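You operate a simulated robot arm through the tools that you are given. There is no shell and no other tool.

You are at the controls of a simulated robot arm. One attempt, no reset.

Task
Move the aisle-side roll to the ring its card names, line its guide up and lock both.
Fine: the line stays stopped; thumb screw and guide knob end tight, the guide within a few millimetres of the roll's middle.

It is judged by the outcome, as a careful person would: the job done as asked, and still so three seconds after it is handed in. It fails if anything else is knocked over, pushed out of place, dropped, spilled or broken.

Robot
A 7-joint arm with a two-finger parallel gripper, fixed in place. Base frame: the origin is on the floor under the middle of its stand, x ahead of it, y to its left, z up. Lengths are in mm, angles in degrees, forces in N, time in s.
With the tool pointing down near the work surface it reaches from about 420 to 920 mm from the base axis. Its first joint turns from -143.0 to 143.0 degrees. Payload 3 kg.
Tool frame: the origin (TCP) lies between the finger pads and is the grasp point; the fingertips stand 30 mm ahead of it; z points along the fingers, y is the line along which they close. The gripper opens to 94 mm. The fingers are 28 mm wide and 10 mm thick; the gripper's body (50 by 96 mm) begins 55 mm behind the TCP.
Orientation is that of the tool frame in the base frame, as a unit quaternion [x, y, z, w]. With the fingers straight down and closing along the base's y, the tool's x points along the base's -x, its y along +y and its z along -z.

Tools
- The arm moves only by the tool drive_tool. Its argument "steps" is a list that holds one entry, the list of rows, each a list of 7 numbers: the shift along the base's x, y, z in cm, then the turn, a rotation vector about the base's x, y, z in degrees, then the opening, from 0 (shut) to 1 (fully open). In form: [[[x, y, z, rx, ry, rz, jaw], ...]]. A call has 1 to 20 rows; each row shifts and turns the commanded pose from where the row before left it. Each row takes 0.2 s and may step no farther than 50 mm and 8.6 degrees from the row before; otherwise, or with a gripper value out of range, the whole call is refused. A pose out of reach is approached as far as the arm can. The call stops where the force on the tool passes 40 N (or 10 N more than at its start, if that is more) or the arm is blocked; 0.2 s more then pass. The fingers move at their own pace (about 72 mm/s each) and stop on an object; they squeeze with about 38 N. The grip force told is the motor's: it shows also when the fingers shut on nothing. Time passes only in rows, and 0.2 s behind the last, so rows that do not move let the fingers close. It gives the time, the measured TCP pose, the force on the tool (base axes), the opening and the grip force at its end, in the units of the frame above (readings bear some noise), with the torque about the TCP (base axes, N m) and any sound that the robot's microphone picked up.
- Cameras (640 x 400 px; columns grow to the right, rows downward): "scene" is fixed at [219, -650, 1587.4]; the picture's right is [0.88, -0.48, 0.00], its down [-0.26, -0.48, -0.84] and it looks along [0.40, 0.74, -0.54] (base axes); focal length 369 px, centre (320, 200). "wrist" rides on the gripper at [76, 14, -103] in the tool frame; the picture's right is [-0.18, 0.98, 0.00], its down [-0.75, -0.14, -0.64] and it looks along [-0.63, -0.12, 0.77] (tool axes); focal length 243 px, centre (320, 200). There is no depth. A picture from a camera that has moved, and an enlarged one, comes with that camera's place and axes in the base frame and with its lens.
- get_image(camera): a new picture of that camera. The clock stands still meanwhile.
- enlarge(camera, box): a new picture of the part [left, top, right, bottom] of that camera's present view, enlarged. The clock stands still meanwhile.
- hand_in(): hands the job in; it is judged then, once.

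Nothing tells you positions but the pictures and the camera data. Unless the task says otherwise, let go and move clear before handing in.

The tools are called after ">>>" as a command line: name --argument value ..., lists and objects as JSON in quotes. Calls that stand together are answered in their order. drive_tool: Moves the arm, as the interface text tells. Its arguments: {"type":"object","properties":{"steps":{"type":"array","items":{"type":"array","items":{"type":"array","items":{"type":"number"}}}}},"required":["steps"]} The other tools are called the same way: get_image (camera) takes a picture; enlarge (camera, box) takes an enlarged picture of a part of a camera's view; hand_in () hands the job in.

At the start:

```text
time: 0.0
position: [442.7, 82.8, 1315.9]
tcp_rot: [0.0, 1.0, 0.0, 0.0]
ft_force: [0.4, -0.6, -0.6]
wrist_torque: [-0.01, -0.02, -0.04]
finger_gap: 94.0
finger_force: 0.1
```

scene: 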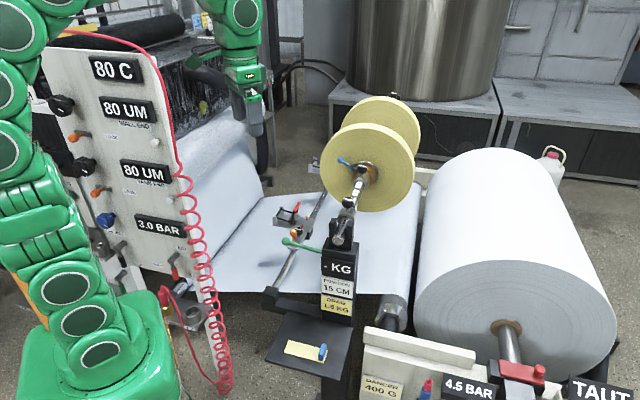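
wrist: 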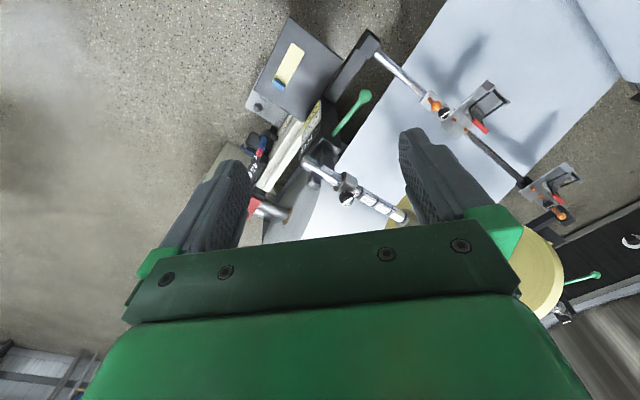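

I see a coating/laminating line with two yellow tape rolls on a shaft above a web, guides on a rod below. I'll look closer before moving.

>>> enlarge --camera "scene" --box '[260, 80, 440, 260]'

>>> enlarge --camera "scene" --box '[250, 180, 410, 380]'

>>> enlarge --camera "scene" --box '[340, 300, 640, 400]'

>>> enlarge --camera "wrist" --box '[220, 0, 640, 260]'

```text
2.22 times, centred on (350, 170) of scene
camera zoom: at [219.0, -650.0, 1587.4], right [0.88, -0.48, 0.0], down [-0.26, -0.48, -0.84], along [0.4, 0.74, -0.54], focal length 820 px, centre (253, 267)
```

zoom: 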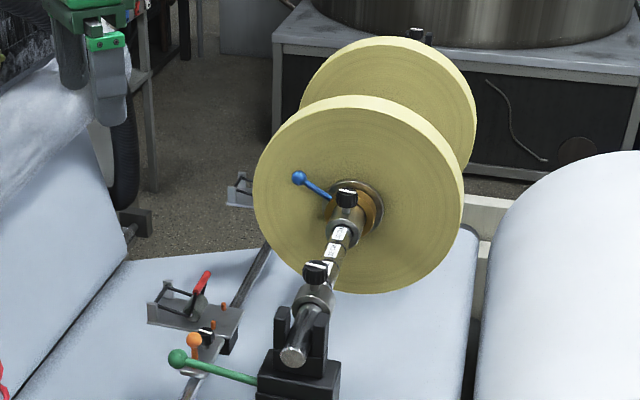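

```text
2.00 times, centred on (330, 280) of scene
camera zoom: at [219.0, -650.0, 1587.4], right [0.88, -0.48, 0.0], down [-0.26, -0.48, -0.84], along [0.4, 0.74, -0.54], focal length 738 px, centre (300, 40)
```

zoom: 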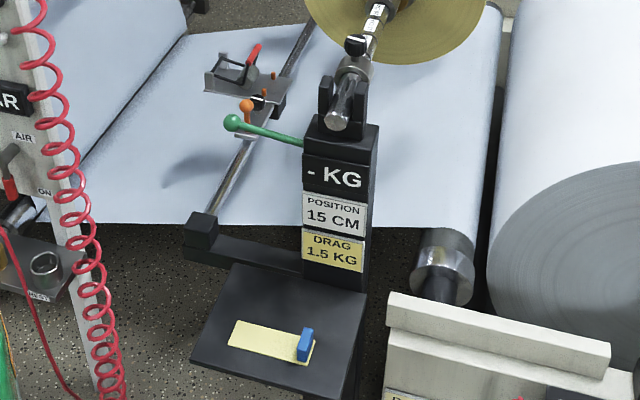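

```text
2.13 times, centred on (490, 350) of scene
camera zoom: at [219.0, -650.0, 1587.4], right [0.88, -0.48, 0.0], down [-0.26, -0.48, -0.84], along [0.4, 0.74, -0.54], focal length 787 px, centre (-43, -120)
```

zoom: 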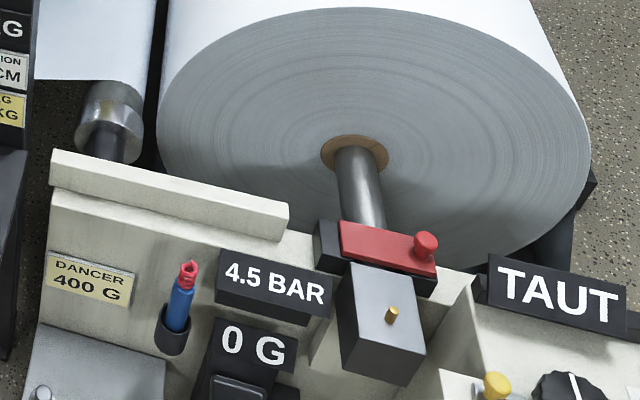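

```text
1.52 times, centred on (430, 130) of wrist
camera zoom: at [366.6, 98.1, 1419.7], right [0.18, 0.98, 0.0], down [0.75, -0.14, 0.64], along [0.63, -0.12, -0.77], focal length 370 px, centre (152, 307)
```

zoom: 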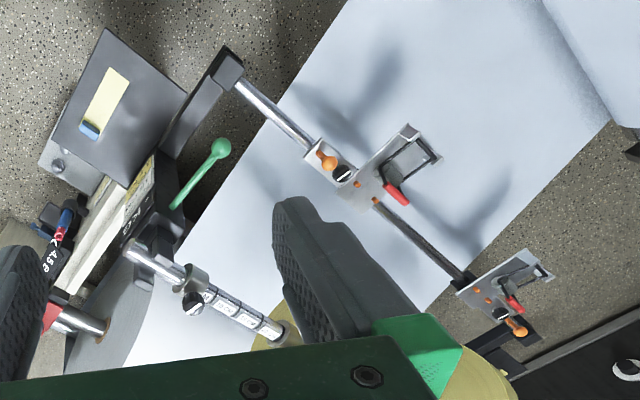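

I see a card "POSITION 15 CM" and "DRAG 1.5 KG" on the stand below the shaft. I'm zooming on the shaft, rings and guide to read the details.

>>> enlarge --camera "scene" --box '[315, 145, 395, 255]'

>>> enlarge --camera "scene" --box '[260, 185, 340, 265]'

>>> enlarge --camera "scene" --box '[265, 230, 365, 370]'

>>> enlarge --camera "wrist" --box '[290, 140, 420, 240]'

>>> enlarge --camera "wrist" --box '[400, 60, 600, 240]'

>>> enlarge --camera "scene" --box '[40, 30, 220, 350]'

```text
3.64 times, centred on (355, 200) of scene
camera zoom: at [219.0, -650.0, 1587.4], right [0.88, -0.48, 0.0], down [-0.26, -0.48, -0.84], along [0.4, 0.74, -0.54], focal length 1342 px, centre (193, 200)
```

zoom: 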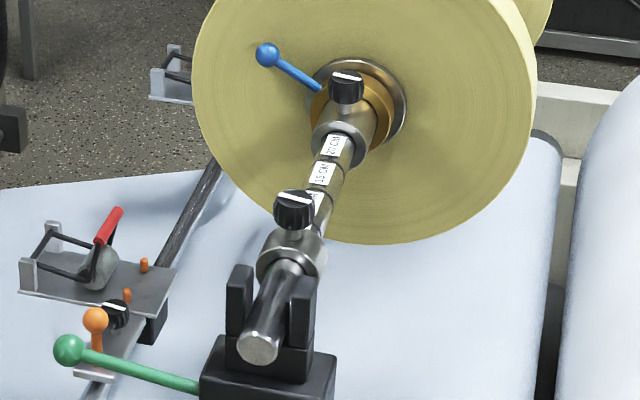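

```text
5.00 times, centred on (300, 225) of scene
camera zoom: at [219.0, -650.0, 1587.4], right [0.88, -0.48, 0.0], down [-0.26, -0.48, -0.84], along [0.4, 0.74, -0.54], focal length 1845 px, centre (420, 75)
```

zoom: 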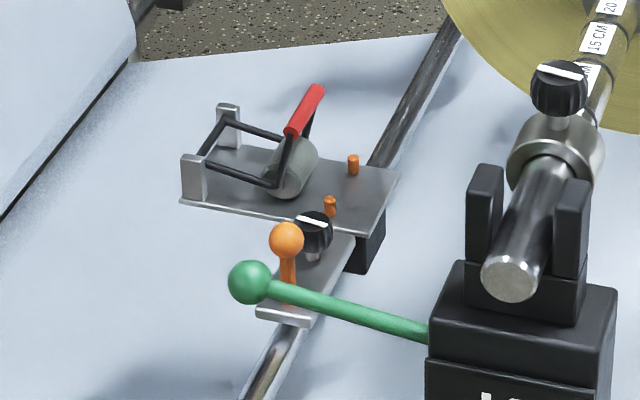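

```text
2.86 times, centred on (315, 300) of scene
camera zoom: at [219.0, -650.0, 1587.4], right [0.88, -0.48, 0.0], down [-0.26, -0.48, -0.84], along [0.4, 0.74, -0.54], focal length 1054 px, centre (334, -86)
```

zoom: 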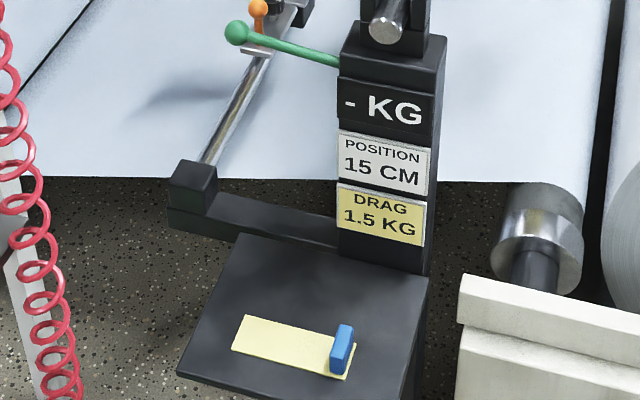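

```text
4.00 times, centred on (355, 190) of wrist
camera zoom: at [366.6, 98.1, 1419.7], right [0.18, 0.98, 0.0], down [0.75, -0.14, 0.64], along [0.63, -0.12, -0.77], focal length 970 px, centre (180, 240)
```

zoom: 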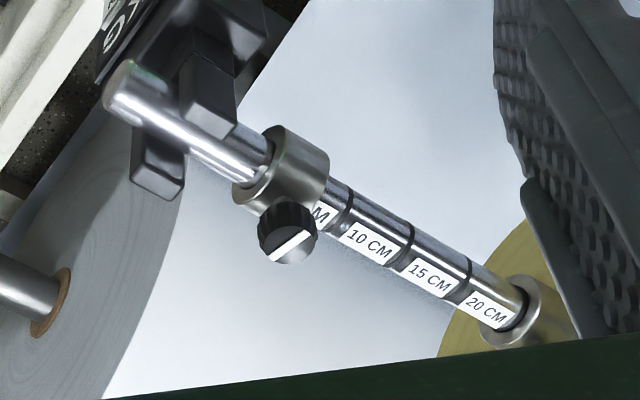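

```text
2.22 times, centred on (500, 150) of wrist
camera zoom: at [366.6, 98.1, 1419.7], right [0.18, 0.98, 0.0], down [0.75, -0.14, 0.64], along [0.63, -0.12, -0.77], focal length 539 px, centre (-80, 311)
```

zoom: 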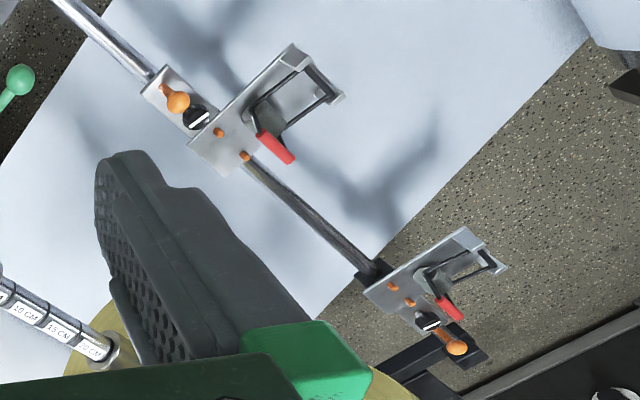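

```text
1.25 times, centred on (130, 190) of scene
camera zoom: at [219.0, -650.0, 1587.4], right [0.88, -0.48, 0.0], down [-0.26, -0.48, -0.84], along [0.4, 0.74, -0.54], focal length 461 px, centre (558, 212)
```

zoom: 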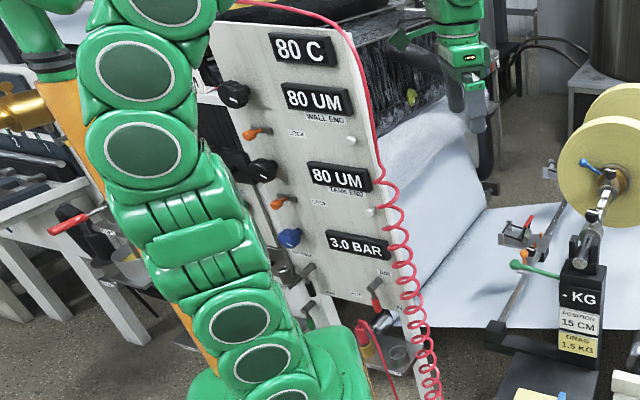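

The aisle-side roll sits past the 20 CM mark; the shaft runs at about 45° (base +x+y), near tip around (637, 14, 950). I'll turn the gripper by 45° and move nearer the shaft to see the roll's hub and rings better.

>>> drive_tool --steps '[[[2.95, -1.38, -1.9, 0, 0, 7.5, 1], [2.95, -1.38, -1.9, 0, 0, 7.5, 1], [2.95, -1.38, -1.9, 0, 0, 7.5, 1], [2.95, -1.38, -1.9, 0, 0, 7.5, 1], [2.95, -1.38, -1.9, 0, 0, 7.5, 1], [2.95, -1.38, -1.9, 0, 0, 7.5, 1]]]'

>>> get_image --camera "wrist"

>>> get_image --camera "scene"

```text
time: 1.4
position: [620.2, -0.5, 1202.1]
tcp_rot: [-0.384, 0.923, 0.0, 0.0]
ft_force: [0.0, 0.1, 0.2]
wrist_torque: [0.04, 0.02, -0.01]
finger_gap: 94.1
finger_force: 0.1
```

```text
taken
camera wrist: at [556.6, -43.1, 1305.5], right [-0.57, 0.82, 0.0], down [0.63, 0.43, 0.64], along [0.53, 0.36, -0.77], focal length 243 px, centre (320, 200)
```

wrist: 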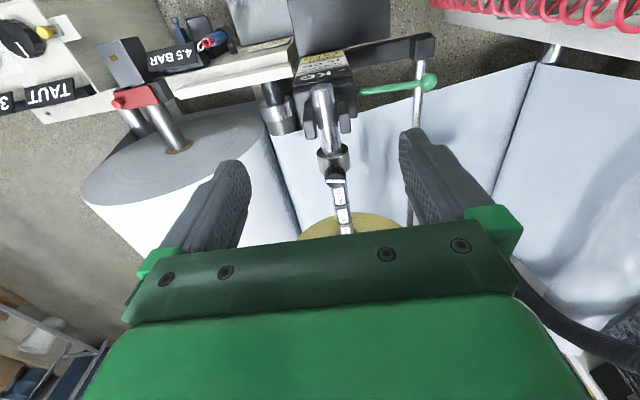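

```text
taken
```

scene: 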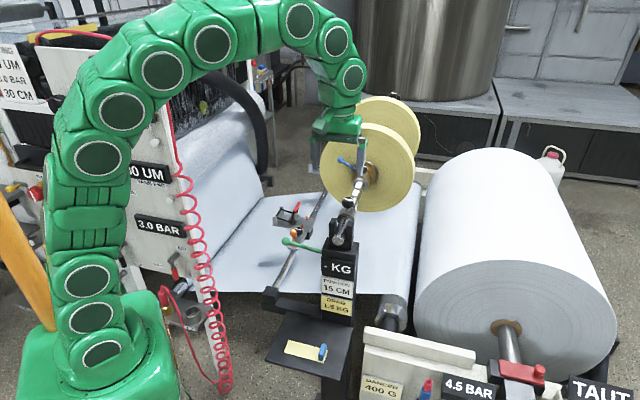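

The gripper blocks the lower part of the wrist view, so I'll move further along the shaft to put the roll's hub in the middle of the picture.

>>> drive_tool --steps '[[[2.38, 3.15, -0.9, 0, 0, 0, 1], [2.38, 3.15, -0.9, 0, 0, 0, 1], [2.38, 3.15, -0.9, 0, 0, 0, 1], [2.38, 3.15, -0.9, 0, 0, 0, 1], [2.38, 3.15, -0.9, 0, 0, 0, 1]]]'

>>> get_image --camera "wrist"

>>> enlarge --camera "wrist" --box '[240, 40, 420, 250]'

>>> enlarge --camera "scene" --box '[300, 60, 440, 260]'

```text
time: 2.6
position: [738.7, 157.4, 1156.7]
tcp_rot: [-0.382, 0.924, 0.0, -0.001]
ft_force: [0.1, -0.8, 0.1]
wrist_torque: [-0.01, 0.03, -0.03]
finger_gap: 93.9
finger_force: 0.1
```

```text
taken
camera wrist: at [675.5, 114.9, 1259.1], right [-0.56, 0.83, 0.0], down [0.63, 0.43, 0.64], along [0.53, 0.36, -0.77], focal length 243 px, centre (320, 200)
```

wrist: 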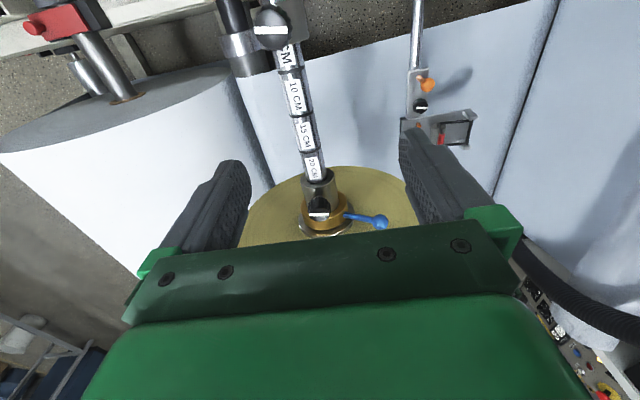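

```text
1.90 times, centred on (330, 145) of wrist
camera zoom: at [675.5, 114.9, 1259.1], right [-0.56, 0.83, 0.0], down [0.63, 0.43, 0.64], along [0.53, 0.36, -0.77], focal length 462 px, centre (301, 305)
```

zoom: 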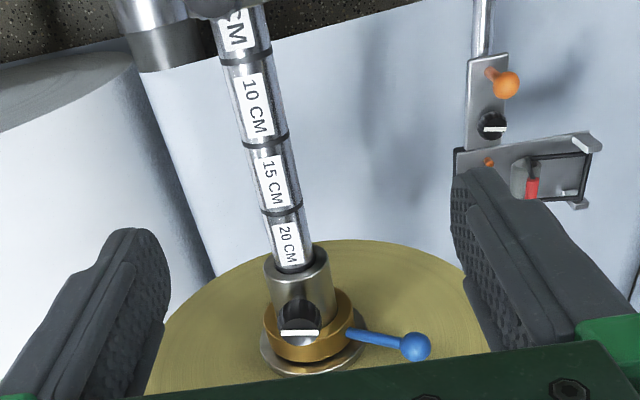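

```text
2.00 times, centred on (370, 160) of scene
camera zoom: at [219.0, -650.0, 1587.4], right [0.88, -0.48, 0.0], down [-0.26, -0.48, -0.84], along [0.4, 0.74, -0.54], focal length 738 px, centre (220, 280)
```

zoom: 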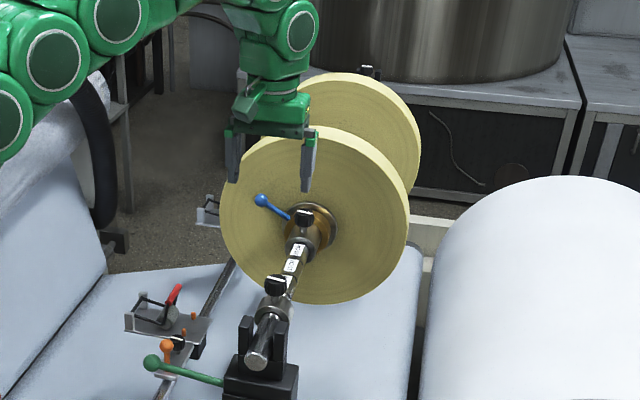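

The hub's front face stands right at the ring beyond the "20 CM" label, with its thumb screw on top and a blue lever on a brass ring. I'm zooming in on labels and rings to be sure which ring belongs to which label.

>>> enlarge --camera "wrist" --box '[250, 0, 380, 110]'

>>> enlarge --camera "wrist" --box '[270, 100, 400, 240]'

>>> enlarge --camera "wrist" --box '[390, 0, 490, 150]'

>>> enlarge --camera "scene" --box '[330, 150, 390, 230]'

```text
3.64 times, centred on (315, 55) of wrist
camera zoom: at [675.5, 114.9, 1259.1], right [-0.56, 0.83, 0.0], down [0.63, 0.43, 0.64], along [0.53, 0.36, -0.77], focal length 882 px, centre (338, 727)
```

zoom: 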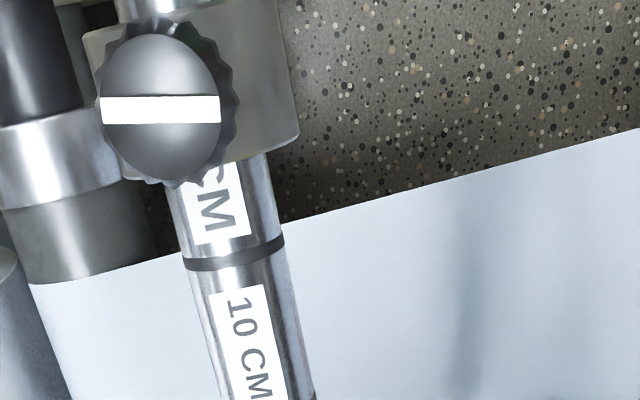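

```text
2.86 times, centred on (335, 170) of wrist
camera zoom: at [675.5, 114.9, 1259.1], right [-0.56, 0.83, 0.0], down [0.63, 0.43, 0.64], along [0.53, 0.36, -0.77], focal length 693 px, centre (277, 286)
```

zoom: 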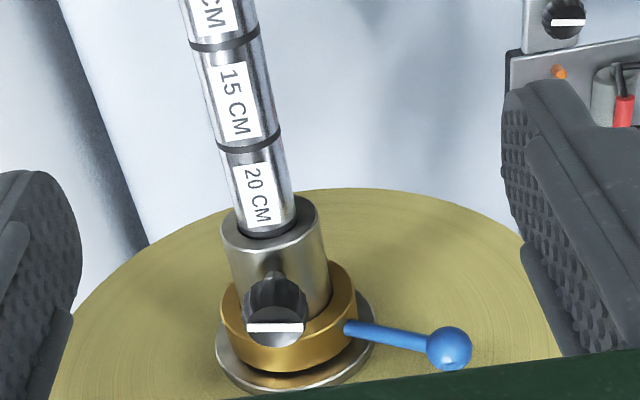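

```text
2.67 times, centred on (440, 75) of wrist
camera zoom: at [675.5, 114.9, 1259.1], right [-0.56, 0.83, 0.0], down [0.63, 0.43, 0.64], along [0.53, 0.36, -0.77], focal length 647 px, centre (0, 533)
```

zoom: 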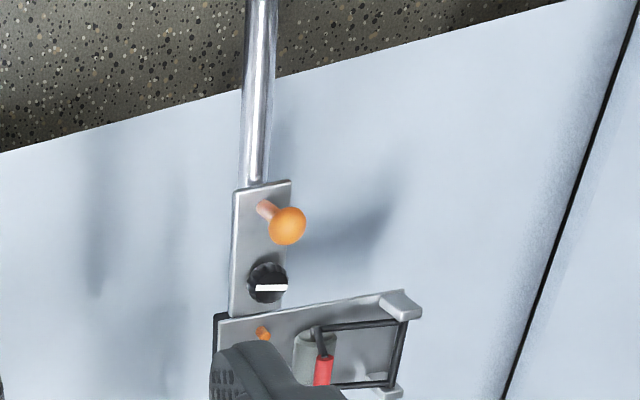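

```text
5.00 times, centred on (360, 190) of scene
camera zoom: at [219.0, -650.0, 1587.4], right [0.88, -0.48, 0.0], down [-0.26, -0.48, -0.84], along [0.4, 0.74, -0.54], focal length 1845 px, centre (120, 250)
```

zoom: 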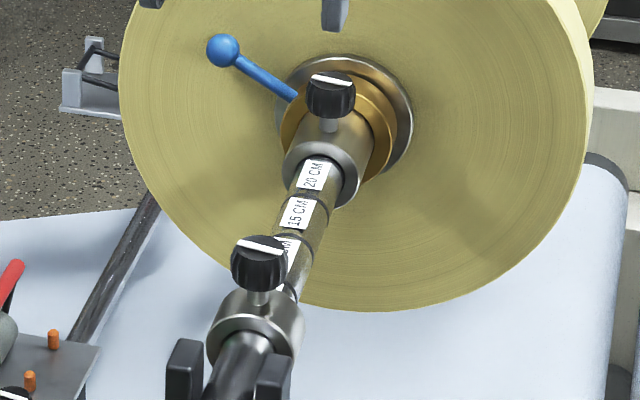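

The hub face sits at the ring just past "20 CM", so the labels sit on the aisle side of their rings and the roll must come about 50 mm toward me. Next I'll view rolls and guides from the left side (perpendicular to the shaft) to measure the roll's middle and the guides.

>>> drive_tool --steps '[[[0, 0, 2, 0, 0, -7.5, 1], [0, 0, 2, 0, 0, -7.5, 1], [0.27, 2.79, 0, 0, 0, -7.5, 1], [0.27, 2.79, 0, 0, 0, -7.5, 1], [0.27, 2.79, 0, 0, 0, -7.5, 1], [0.27, 2.79, 0, 0, 0, -7.5, 1], [0.27, 2.79, 0, 0, 0, -7.5, 1], [0.27, 2.79, 0, 0, 0, -7.5, 1], [0.27, 2.79, 0, 0, 0, -7.5, 1], [0.27, 2.79, 0, 0, 0, -7.5, 1], [0.27, 2.79, 0, 0, 0, -7.5, 1], [0.27, 2.79, 0, 0, 0, -7.5, 1]]]'

>>> get_image --camera "wrist"

>>> get_image --camera "scene"

```text
time: 5.2
position: [722.4, 413.3, 1111.7]
tcp_rot: [0.384, 0.923, 0.0, 0.0]
ft_force: [0.4, -0.7, -0.3]
wrist_torque: [-0.01, -0.01, 0.0]
finger_gap: 94.1
finger_force: 0.1
out of reach, approached as far as the arm can: row 5, 9, 11
```

```text
taken
camera wrist: at [679.4, 479.3, 1213.9], right [0.83, 0.56, 0.0], down [0.43, -0.63, 0.64], along [0.36, -0.53, -0.77], focal length 243 px, centre (320, 200)
```

wrist: 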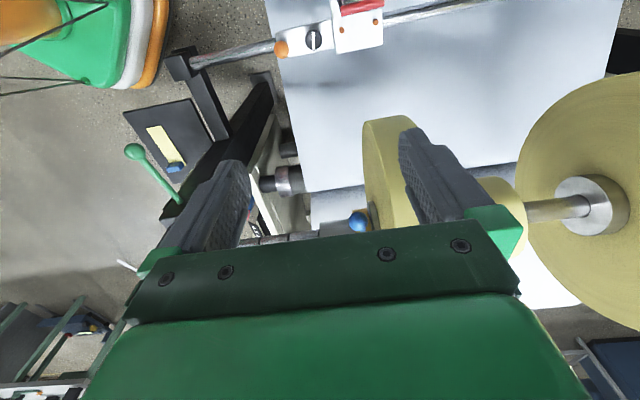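

```text
taken
```

scene: 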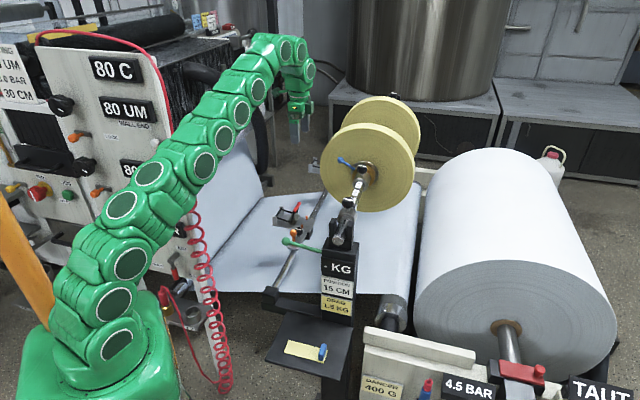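

The arm reached its limit at that height but the picture is useful: the near roll's rim and its guide are both visible. I'll zoom in to measure the roll's width and the guide's line.

>>> enlarge --camera "wrist" --box '[250, 0, 450, 125]'

>>> enlarge --camera "wrist" --box '[340, 90, 640, 260]'

>>> enlarge --camera "wrist" --box '[220, 100, 440, 250]'

```text
3.20 times, centred on (350, 62) of wrist
camera zoom: at [679.4, 479.3, 1213.9], right [0.83, 0.56, 0.0], down [0.43, -0.63, 0.64], along [0.36, -0.53, -0.77], focal length 776 px, centre (224, 640)
```

zoom: 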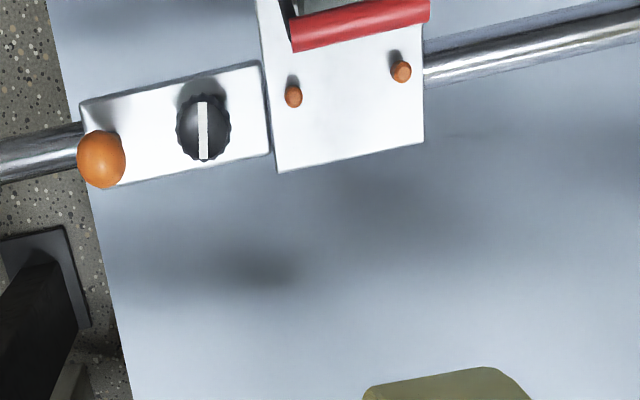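

```text
2.13 times, centred on (490, 175) of wrist
camera zoom: at [679.4, 479.3, 1213.9], right [0.83, 0.56, 0.0], down [0.43, -0.63, 0.64], along [0.36, -0.53, -0.77], focal length 518 px, centre (-43, 253)
```

zoom: 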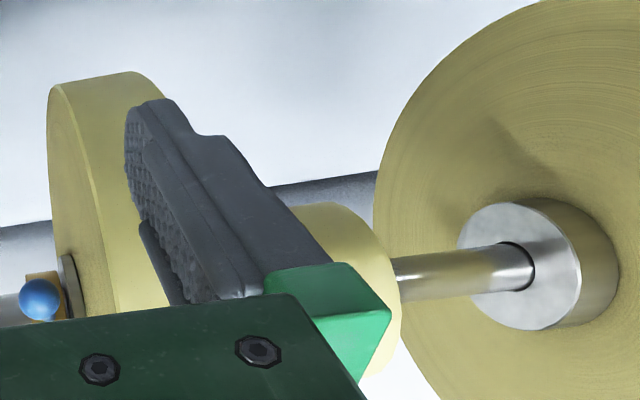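

```text
2.67 times, centred on (330, 175) of wrist
camera zoom: at [679.4, 479.3, 1213.9], right [0.83, 0.56, 0.0], down [0.43, -0.63, 0.64], along [0.36, -0.53, -0.77], focal length 647 px, centre (293, 267)
```

zoom: 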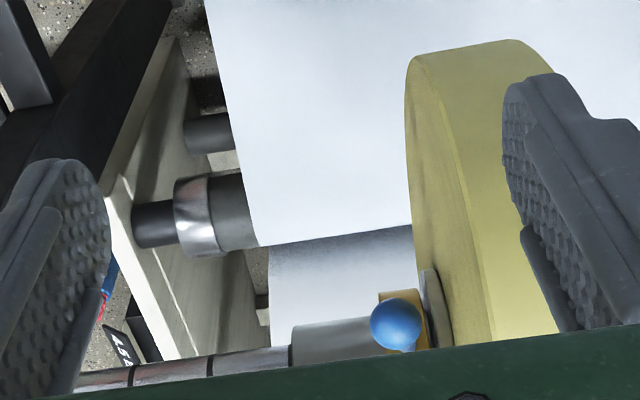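

The hub front stands at ring 20 (u≈303 mm along the shaft), the roll spans about u 396–449, the thumb screw is vertical near (862, 240, 1019), and the guide's knob near (705, 417, 686). First a small test move to learn how the commanded pose behaves after reaching the limit.

>>> drive_tool --steps '[[[-2, -2, 0, 0, 0, 0, 0.5]]]'

```text
time: 5.6
position: [704.6, 393.1, 1113.5]
tcp_rot: [0.384, 0.923, 0.0, 0.0]
ft_force: [0.0, -0.7, 0.1]
wrist_torque: [-0.04, -0.02, 0.01]
finger_gap: 47.0
finger_force: 0.1
```

The commanded pose continues from where the arm actually is. Now I swing to a point above the shaft on the aisle side of the hub, turning the gripper so it closes across the shaft.

>>> drive_tool --steps '[[[0.91, -1.69, -0.1, 0, 0, 7.5, 0.5], [0.91, -1.69, -0.1, 0, 0, 7.5, 0.5], [0.91, -1.69, -0.1, 0, 0, 7.5, 0.5], [0.91, -1.69, -0.1, 0, 0, 7.5, 0.5], [0.91, -1.69, -0.1, 0, 0, 7.5, 0.5], [0.91, -1.69, -0.1, 0, 0, 7.5, 0.5], [0.91, -1.69, -0.1, 0, 0, 7.5, 0.5], [0.91, -1.69, -0.1, 0, 0, 7.5, 0.5], [0.91, -1.69, -0.1, 0, 0, 7.5, 0.5], [0.91, -1.69, -0.1, 0, 0, 7.5, 0.5], [0.91, -1.69, -0.1, 0, 0, 7.5, 0.5], [0.91, -1.69, -0.1, 0, 0, 7.5, 0.5]]]'

>>> get_image --camera "wrist"

>>> get_image --camera "scene"

```text
time: 8.2
position: [811.9, 193.1, 1102.5]
tcp_rot: [-0.384, 0.923, 0.0, 0.0]
ft_force: [-0.4, -0.7, 0.2]
wrist_torque: [0.0, 0.0, -0.02]
finger_gap: 47.0
finger_force: 0.1
```

```text
taken
camera wrist: at [749.2, 149.2, 1205.2], right [-0.57, 0.82, 0.0], down [0.63, 0.43, 0.64], along [0.53, 0.36, -0.77], focal length 243 px, centre (320, 200)
```

wrist: 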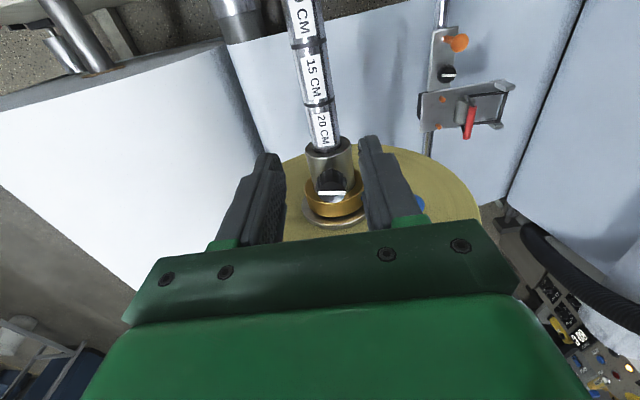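

```text
taken
```

scene: 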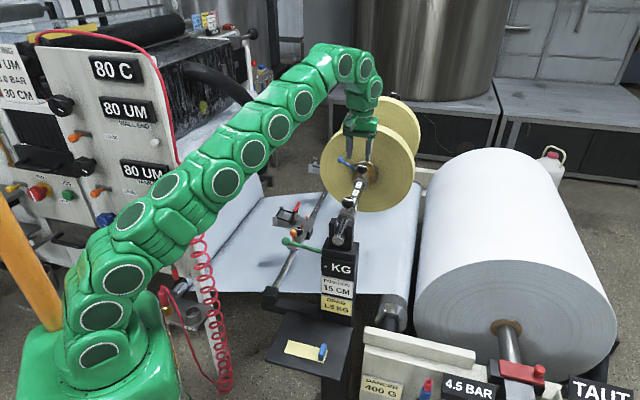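

The hub and its thumb screw are right ahead. Zooming in for a second position fix before moving over the knob.

>>> enlarge --camera "wrist" --box '[280, 60, 390, 240]'

>>> enlarge --camera "wrist" --box '[390, 10, 530, 170]'

>>> enlarge --camera "scene" --box '[320, 110, 410, 220]'

```text
2.22 times, centred on (335, 150) of wrist
camera zoom: at [749.2, 149.2, 1205.2], right [-0.57, 0.82, 0.0], down [0.63, 0.43, 0.64], along [0.53, 0.36, -0.77], focal length 539 px, centre (287, 311)
```

zoom: 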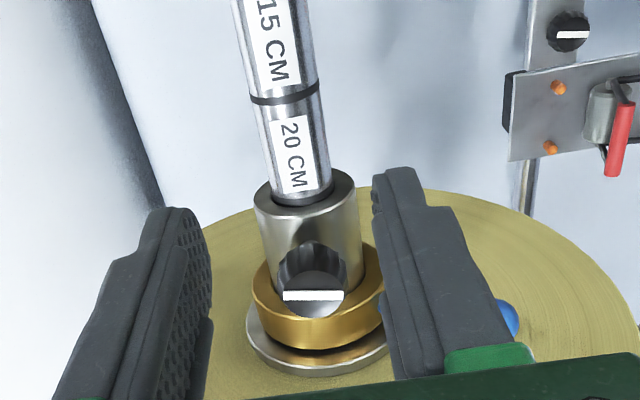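

```text
2.50 times, centred on (460, 90) of wrist
camera zoom: at [749.2, 149.2, 1205.2], right [-0.57, 0.82, 0.0], down [0.63, 0.43, 0.64], along [0.53, 0.36, -0.77], focal length 606 px, centre (-30, 475)
```

zoom: 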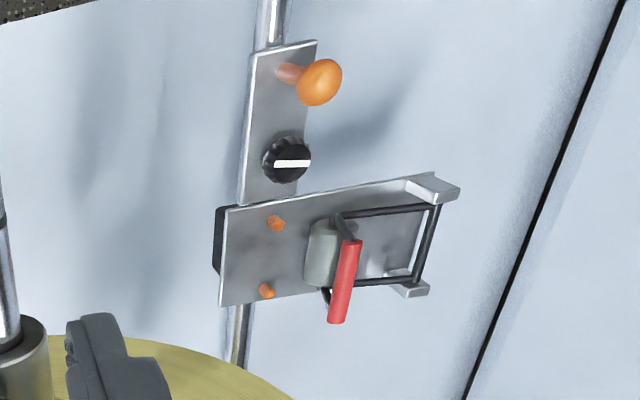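

```text
3.64 times, centred on (365, 165) of scene
camera zoom: at [219.0, -650.0, 1587.4], right [0.88, -0.48, 0.0], down [-0.26, -0.48, -0.84], along [0.4, 0.74, -0.54], focal length 1342 px, centre (156, 327)
```

zoom: 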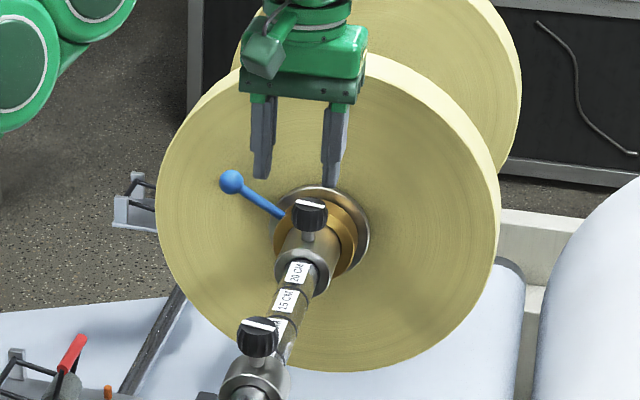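

Second fix agrees: knob top at about (862.5, 240.6, 1020). I'll drop to fingertips just above knob height, then move along the shaft to stand over it.

>>> drive_tool --steps '[[[0, 0, -2, 0, 0, 0, 0.5], [0, 0, -1.9, 0, 0, 0, 0.5], [1.7, 1.6, 0, 0, 0, 0, 0.5], [1.7, 1.6, 0, 0, 0, 0, 0.5], [1.66, 1.55, 0, 0, 0, 0, 0.5], [0, 0, 0, 0, 0, 0, 0.5]]]'

>>> get_image --camera "wrist"

>>> enlarge --camera "scene" --box '[320, 110, 410, 220]'

```text
time: 9.6
position: [838.8, 216.6, 1061.5]
tcp_rot: [-0.383, 0.924, 0.0, 0.0]
ft_force: [1.3, 0.5, 0.0]
wrist_torque: [0.0, 0.02, 0.02]
finger_gap: 46.9
finger_force: 0.1
out of reach, approached as far as the arm can: row 4, 5
```

```text
taken
camera wrist: at [774.6, 173.6, 1165.1], right [-0.56, 0.83, 0.0], down [0.63, 0.43, 0.64], along [0.53, 0.36, -0.77], focal length 243 px, centre (320, 200)
```

wrist: 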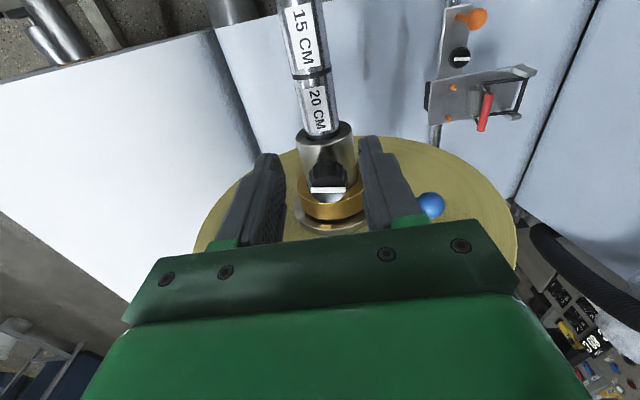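

```text
3.64 times, centred on (365, 165) of scene
camera zoom: at [219.0, -650.0, 1587.4], right [0.88, -0.48, 0.0], down [-0.26, -0.48, -0.84], along [0.4, 0.74, -0.54], focal length 1342 px, centre (156, 327)
```

zoom: 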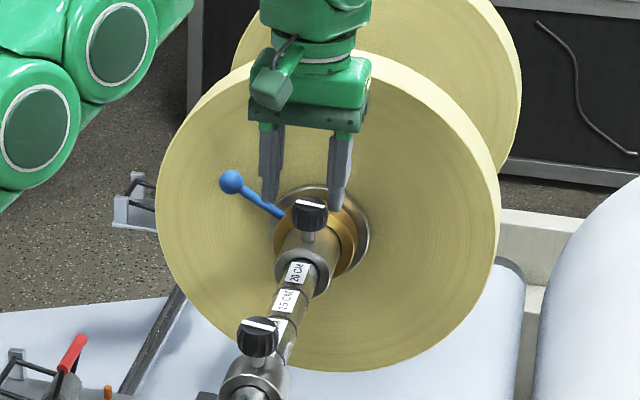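

The arm is at its reach limit straight down, so I'll tilt the fingers 8° outward along the shaft to gain reach, then move over the knob at the same height.

>>> drive_tool --steps '[[[0, 0, 0, 5.66, -5.66, 0, 0.5], [0.6, 0.6, 0, 0, 0, 0, 0.5], [0.6, 0.6, 0, 0, 0, 0, 0.5], [0.6, 0.6, 0, 0, 0, 0, 0.5], [0.5, 0.5, 0, 0, 0, 0, 0.5], [0, 0, 0, 0, 0, 0, 0.5]]]'

>>> get_image --camera "wrist"

>>> enlarge --camera "scene" --box '[320, 110, 410, 220]'

```text
time: 11.0
position: [861.1, 237.9, 1061.7]
tcp_rot: [-0.382, 0.922, 0.027, 0.064]
ft_force: [-0.5, 1.1, -0.5]
wrist_torque: [0.02, 0.0, 0.01]
finger_gap: 47.0
finger_force: 0.2
```

```text
taken
camera wrist: at [788.5, 186.9, 1153.2], right [-0.57, 0.82, 0.03], down [0.56, 0.36, 0.74], along [0.6, 0.43, -0.67], focal length 243 px, centre (320, 200)
```

wrist: 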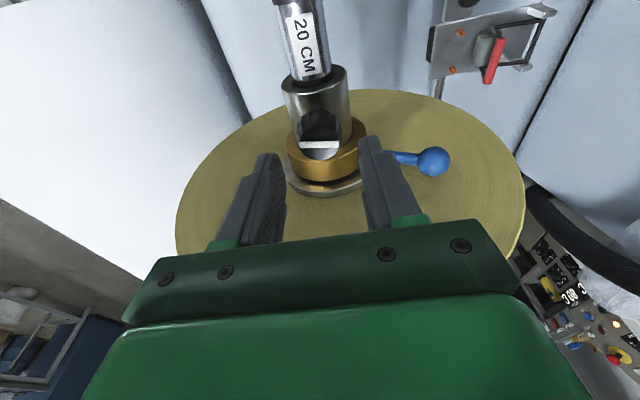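

```text
3.64 times, centred on (365, 165) of scene
camera zoom: at [219.0, -650.0, 1587.4], right [0.88, -0.48, 0.0], down [-0.26, -0.48, -0.84], along [0.4, 0.74, -0.54], focal length 1342 px, centre (156, 327)
```

zoom: 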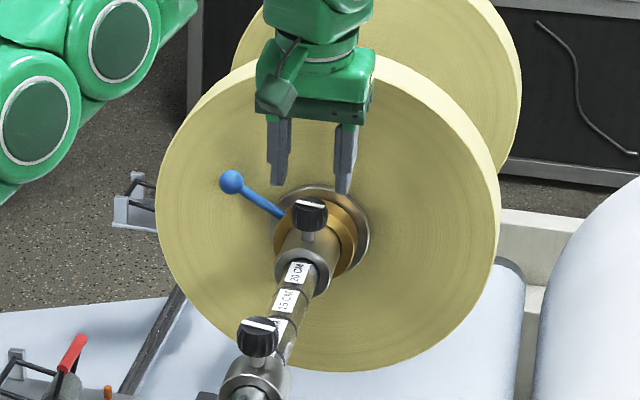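

The fingers straddle the knob. I'll lower to grip height (TCP ≈1018) with a small centring correction.

>>> drive_tool --steps '[[[0.05, 0.12, -1.5, 0, 0, 0, 0.5], [0.04, 0.12, -1.5, 0, 0, 0, 0.5], [0, 0, -1.3, 0, 0, 0, 0.5], [0, 0, 0, 0, 0, 0, 0.5]]]'

>>> get_image --camera "wrist"

>>> enlarge --camera "scene" --box '[330, 120, 400, 210]'

```text
time: 12.0
position: [863.0, 241.4, 1020.6]
tcp_rot: [-0.382, 0.922, 0.027, 0.065]
ft_force: [0.8, 0.4, -0.2]
wrist_torque: [0.02, -0.02, -0.01]
finger_gap: 46.8
finger_force: 0.0
```

```text
taken
camera wrist: at [789.6, 189.4, 1110.9], right [-0.57, 0.82, 0.03], down [0.56, 0.36, 0.74], along [0.6, 0.43, -0.67], focal length 243 px, centre (320, 200)
```

wrist: 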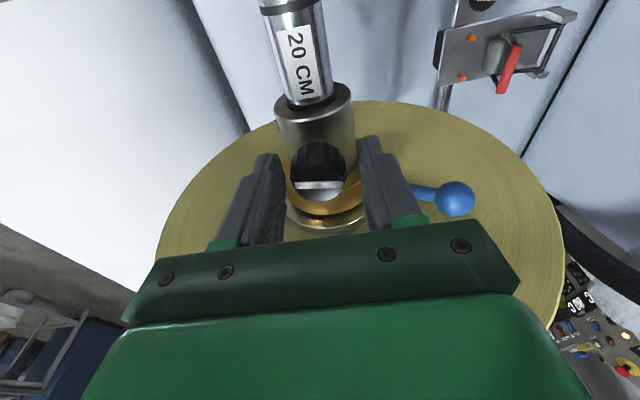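

```text
4.44 times, centred on (365, 165) of scene
camera zoom: at [219.0, -650.0, 1587.4], right [0.88, -0.48, 0.0], down [-0.26, -0.48, -0.84], along [0.4, 0.74, -0.54], focal length 1640 px, centre (120, 356)
```

zoom: 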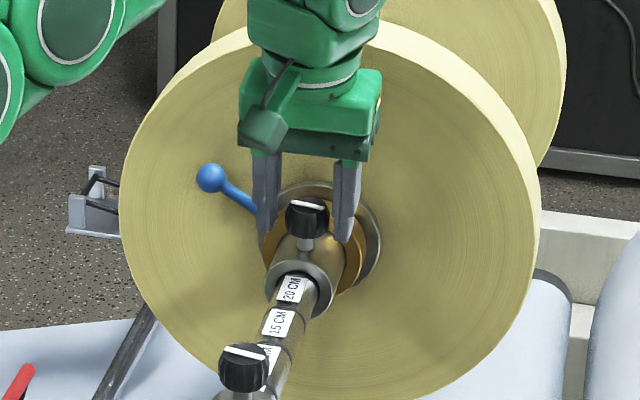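

The knob is centred between the fingers. I'll close on it.

>>> drive_tool --steps '[[[0, 0, 0, 0, 0, 0, 0.2], [0, 0, 0, 0, 0, 0, 0.1], [0, 0, 0, 0, 0, 0, 0]]]'

>>> get_image --camera "wrist"

```text
time: 12.8
position: [862.5, 241.1, 1018.9]
tcp_rot: [-0.382, 0.922, 0.026, 0.065]
ft_force: [18.3, -7.7, -1.0]
wrist_torque: [0.61, -0.9, 0.01]
finger_gap: 31.2
finger_force: 45.3
```

```text
taken
camera wrist: at [790.1, 188.5, 1110.8], right [-0.56, 0.82, 0.02], down [0.56, 0.36, 0.74], along [0.6, 0.43, -0.67], focal length 243 px, centre (320, 200)
```

wrist: 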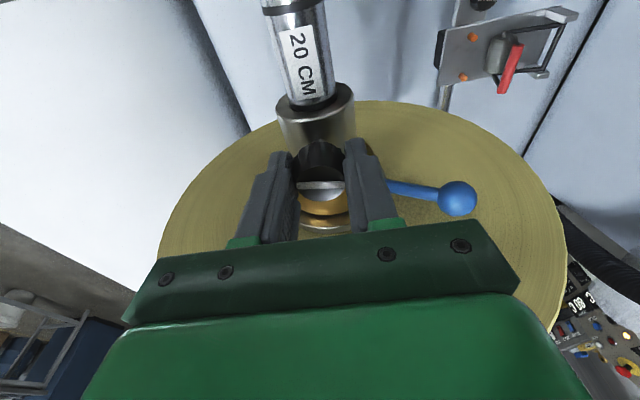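

Gripped, but there is ~20 N side load, so the knob is slightly off centre. I'll shift a millimetre or so to relieve it.

>>> drive_tool --steps '[[[0.08, -0.08, 0, 0, 0, 0, 0], [0, 0, 0, 0, 0, 0, 0]]]'

```text
time: 13.4
position: [863.0, 240.1, 1018.9]
tcp_rot: [-0.383, 0.921, 0.027, 0.064]
ft_force: [12.9, -5.8, 4.4]
wrist_torque: [-0.01, -0.33, 0.05]
finger_gap: 31.1
finger_force: 45.0
```

>>> drive_tool --steps '[[[0.15, -0.08, 0, 0, 0, 0, 0], [0, 0, 0, 0, 0, 0, 0]]]'

```text
time: 14.0
position: [862.2, 239.4, 1020.2]
tcp_rot: [-0.381, 0.922, 0.028, 0.063]
ft_force: [-23.1, -6.0, 14.9]
wrist_torque: [-0.8, 1.03, 0.2]
finger_gap: 31.2
finger_force: 44.6
```

>>> drive_tool --steps '[[[-0.09, 0, 0, 0, 0, 0, 0], [0, 0, 0, 0, 0, 0, 0]]]'

```text
time: 14.6
position: [862.8, 241.8, 1018.6]
tcp_rot: [-0.383, 0.921, 0.026, 0.065]
ft_force: [-14.8, 2.8, 3.8]
wrist_torque: [-0.28, 0.3, 0.24]
finger_gap: 31.2
finger_force: 44.6
```

>>> drive_tool --steps '[[[-0.05, 0, 0, 0, 0, 0, 0], [0, 0, 0, 0, 0, 4, 0], [0, 0, 0, 0, 0, 4, 0]]]'

>>> enlarge --camera "wrist" --box '[260, 120, 380, 240]'

```text
time: 15.4
position: [863.3, 241.1, 1019.8]
tcp_rot: [-0.445, 0.893, 0.031, 0.064]
ft_force: [15.4, 9.9, 8.6]
wrist_torque: [0.69, -0.95, -0.03]
finger_gap: 31.3
finger_force: 45.0
```

```text
3.33 times, centred on (320, 180) of wrist
camera zoom: at [798.9, 178.2, 1110.7], right [-0.68, 0.74, 0.03], down [0.51, 0.44, 0.74], along [0.54, 0.51, -0.67], focal length 809 px, centre (320, 267)
```

zoom: 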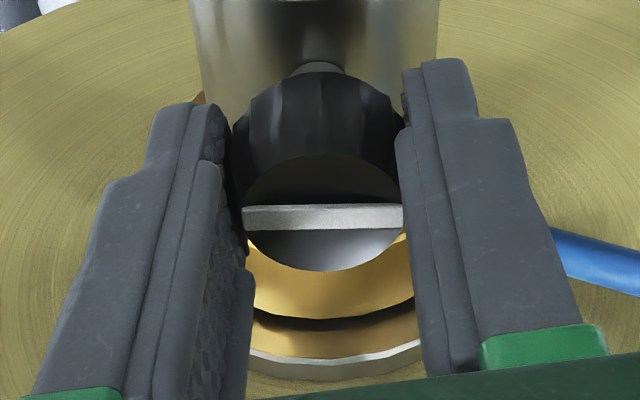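

The knob turns with the gripper, counter-clockwise, with little resistance. I'll continue turning and watch the torque.

>>> drive_tool --steps '[[[0, 0, 0, 0, 0, 5, 0], [0, 0, 0, 0, 0, 5, 0], [0, 0, 0, 0, 0, 5, 0], [0, 0, 0, 0, 0, 5, 0], [0, 0, 0, 0, 0, 0, 0]]]'

>>> get_image --camera "wrist"

>>> enlarge --camera "scene" --box '[330, 120, 400, 210]'

```text
time: 16.4
position: [864.7, 240.3, 1019.1]
tcp_rot: [-0.587, 0.806, 0.041, 0.057]
ft_force: [10.6, 3.0, 0.2]
wrist_torque: [0.6, -0.21, -0.04]
finger_gap: 31.4
finger_force: 45.0
stopped in row 5: the force on the tool passed its limit at 42 N (the readings are from after the stop); the commanded pose is now the measured one
```

```text
taken
camera wrist: at [823.9, 159.2, 1110.7], right [-0.88, 0.48, 0.02], down [0.33, 0.58, 0.74], along [0.34, 0.66, -0.67], focal length 243 px, centre (320, 200)
```

wrist: 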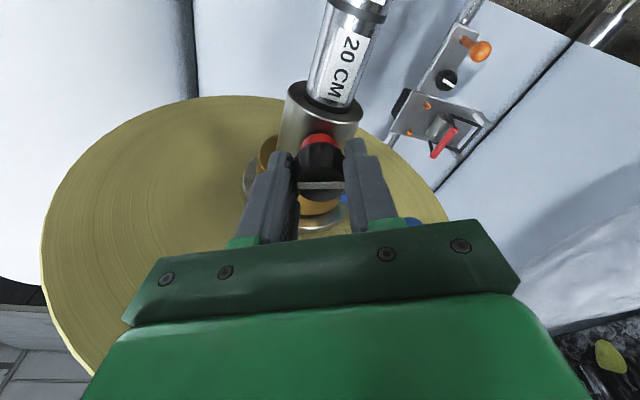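

```text
4.44 times, centred on (365, 165) of scene
camera zoom: at [219.0, -650.0, 1587.4], right [0.88, -0.48, 0.0], down [-0.26, -0.48, -0.84], along [0.4, 0.74, -0.54], focal length 1640 px, centre (120, 356)
```

zoom: 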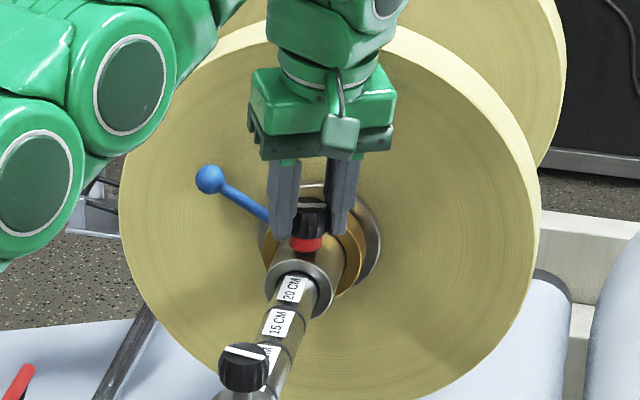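

A red band has appeared on the knob's stem — it marks the screw as loosened. Let me look closely.

>>> enlarge --camera "wrist" --box '[260, 100, 380, 240]'

>>> enlarge --camera "scene" --box '[340, 145, 385, 195]'

```text
2.86 times, centred on (320, 170) of wrist
camera zoom: at [823.9, 159.2, 1110.7], right [-0.88, 0.48, 0.02], down [0.33, 0.58, 0.74], along [0.34, 0.66, -0.67], focal length 693 px, centre (320, 286)
```

zoom: 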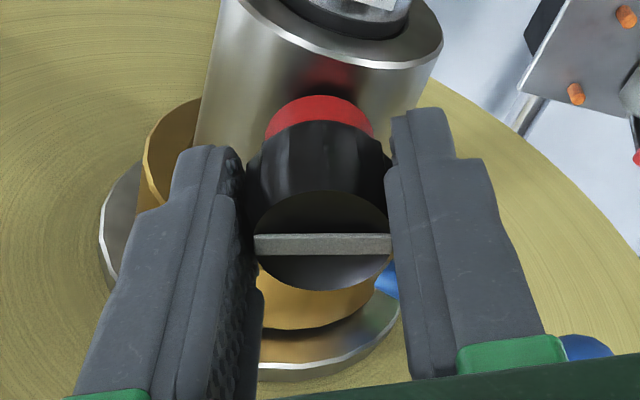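

```text
8.00 times, centred on (362, 170) of scene
camera zoom: at [219.0, -650.0, 1587.4], right [0.88, -0.48, 0.0], down [-0.26, -0.48, -0.84], along [0.4, 0.74, -0.54], focal length 2952 px, centre (-20, 440)
```

zoom: 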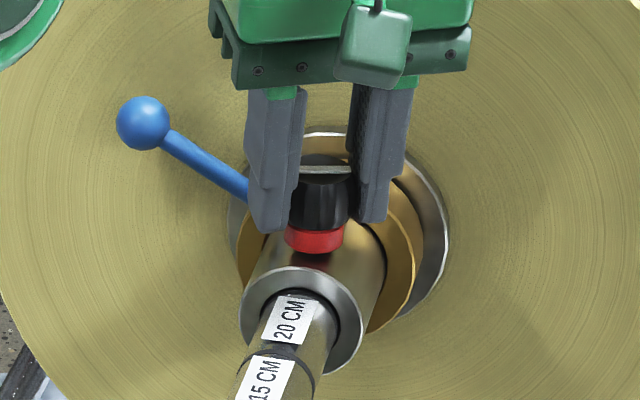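

The red band shows clearly, so the screw is loose. I'll try a gentle pull toward the aisle (−u) by the knob and watch the force.

>>> drive_tool --steps '[[[-0.2, -0.2, 0, 0, 0, 0, 0], [-0.2, -0.2, 0, 0, 0, 0, 0]]]'

>>> enlarge --camera "scene" --box '[340, 145, 385, 195]'

```text
time: 16.8
position: [865.4, 240.8, 1019.1]
tcp_rot: [-0.586, 0.807, 0.041, 0.06]
ft_force: [10.4, 4.2, 0.7]
wrist_torque: [0.65, 0.29, -0.03]
finger_gap: 31.1
finger_force: 45.1
stopped in row 1: the force on the tool passed its limit at 46 N (the readings are from after the stop); the commanded pose is now the measured one
```

```text
8.00 times, centred on (362, 170) of scene
camera zoom: at [219.0, -650.0, 1587.4], right [0.88, -0.48, 0.0], down [-0.26, -0.48, -0.84], along [0.4, 0.74, -0.54], focal length 2952 px, centre (-20, 440)
```

zoom: 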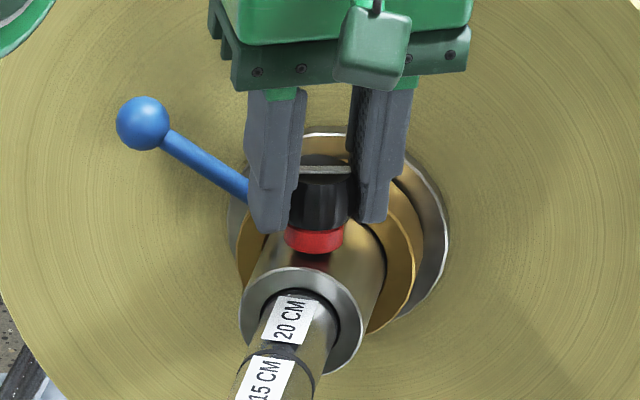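

Still held: the pull of 46 N did not move it, so the screw needs more turning. I'll release, re-centre on the knob, and turn further.

>>> drive_tool --steps '[[[0, 0, 0, 0, 0, 0, 0.45], [0, 0, 0, 0, 0, 0, 0.45], [0, 0, 0, 0, 0, 0, 0.45]]]'

>>> enlarge --camera "wrist" --box '[260, 100, 380, 240]'

```text
time: 17.6
position: [864.6, 238.9, 1019.6]
tcp_rot: [-0.587, 0.806, 0.04, 0.059]
ft_force: [0.8, -0.4, 0.8]
wrist_torque: [0.02, -0.01, -0.03]
finger_gap: 42.2
finger_force: 0.1
```

```text
2.86 times, centred on (320, 170) of wrist
camera zoom: at [823.0, 158.7, 1110.8], right [-0.88, 0.48, 0.02], down [0.33, 0.58, 0.74], along [0.34, 0.66, -0.67], focal length 693 px, centre (320, 286)
```

zoom: 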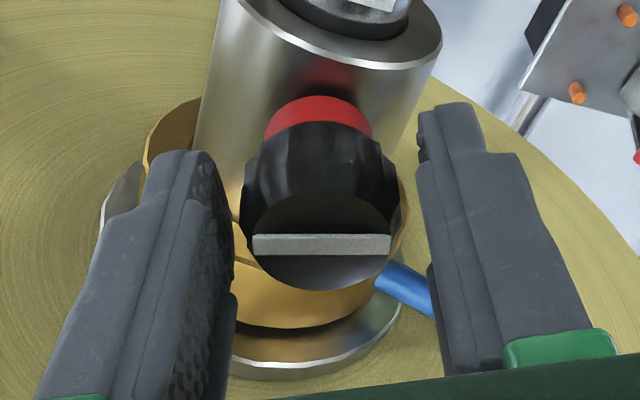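

>>> drive_tool --steps '[[[0, 0, 0, 0, 0, 0, 0.2], [0, 0, 0, 0, 0, 0, 0], [0, 0, 0, 0, 0, 0, 0]]]'

```text
time: 18.4
position: [864.1, 237.7, 1020.8]
tcp_rot: [-0.587, 0.806, 0.039, 0.059]
ft_force: [8.8, 0.5, 0.2]
wrist_torque: [0.59, 0.44, -0.02]
finger_gap: 31.4
finger_force: 45.5
```

Better centred now (9 N). I'll continue counter-clockwise in small steps, correcting for side force as I go.

>>> drive_tool --steps '[[[0.03, 0, 0, 0, 0, 4, 0], [0, 0, 0, 0, 0, 4, 0]]]'

```text
time: 19.0
position: [865.4, 237.9, 1020.7]
tcp_rot: [-0.642, 0.764, 0.043, 0.056]
ft_force: [19.0, -2.9, 0.0]
wrist_torque: [-0.68, 0.51, -0.11]
finger_gap: 31.0
finger_force: 44.6
```

>>> drive_tool --steps '[[[0.06, -0.01, 0, 0, 0, 4, 0], [0.02, 0, 0, 0, 0, 4, 0]]]'

>>> enlarge --camera "scene" --box '[340, 145, 385, 195]'

```text
time: 19.6
position: [866.4, 237.1, 1019.2]
tcp_rot: [-0.694, 0.717, 0.048, 0.053]
ft_force: [14.2, -4.4, 4.5]
wrist_torque: [-0.92, 0.82, -0.12]
finger_gap: 31.5
finger_force: 45.3
```

```text
8.00 times, centred on (362, 170) of scene
camera zoom: at [219.0, -650.0, 1587.4], right [0.88, -0.48, 0.0], down [-0.26, -0.48, -0.84], along [0.4, 0.74, -0.54], focal length 2952 px, centre (-20, 440)
```

zoom: 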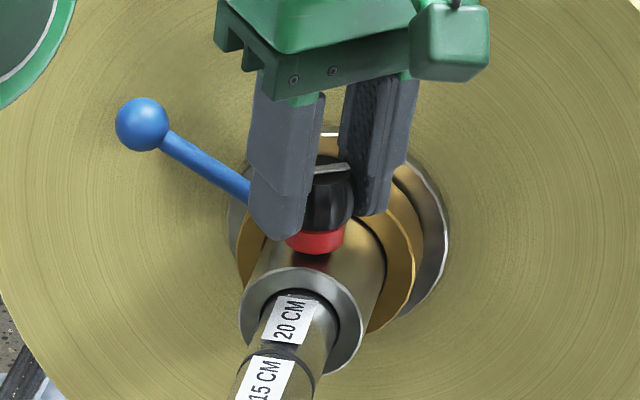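

>>> drive_tool --steps '[[[0.05, 0, 0, 0, 0, 4, 0], [0.02, 0, 0, 0, 0, 4, 0]]]'

```text
time: 19.9
position: [864.1, 237.1, 1019.5]
tcp_rot: [-0.704, 0.706, 0.048, 0.056]
ft_force: [5.3, -0.2, -2.8]
wrist_torque: [1.31, 0.96, -0.05]
finger_gap: 31.1
finger_force: 44.6
out of reach, approached as far as the arm can: row 1
stopped in row 1: the force on the tool passed its limit at 45 N (the readings are from after the stop); the commanded pose is now the measured one
```

That is the reach limit for this orientation; the screw has turned about 45°. A brief pull test before regripping.

>>> drive_tool --steps '[[[-0.1, -0.1, 0, 0, 0, 0, 0], [0, 0, 0, 0, 0, 0, 0]]]'

```text
time: 20.6
position: [864.8, 237.7, 1020.3]
tcp_rot: [-0.705, 0.706, 0.048, 0.057]
ft_force: [25.8, 6.8, -10.0]
wrist_torque: [0.04, 0.25, -0.11]
finger_gap: 31.4
finger_force: 45.0
```

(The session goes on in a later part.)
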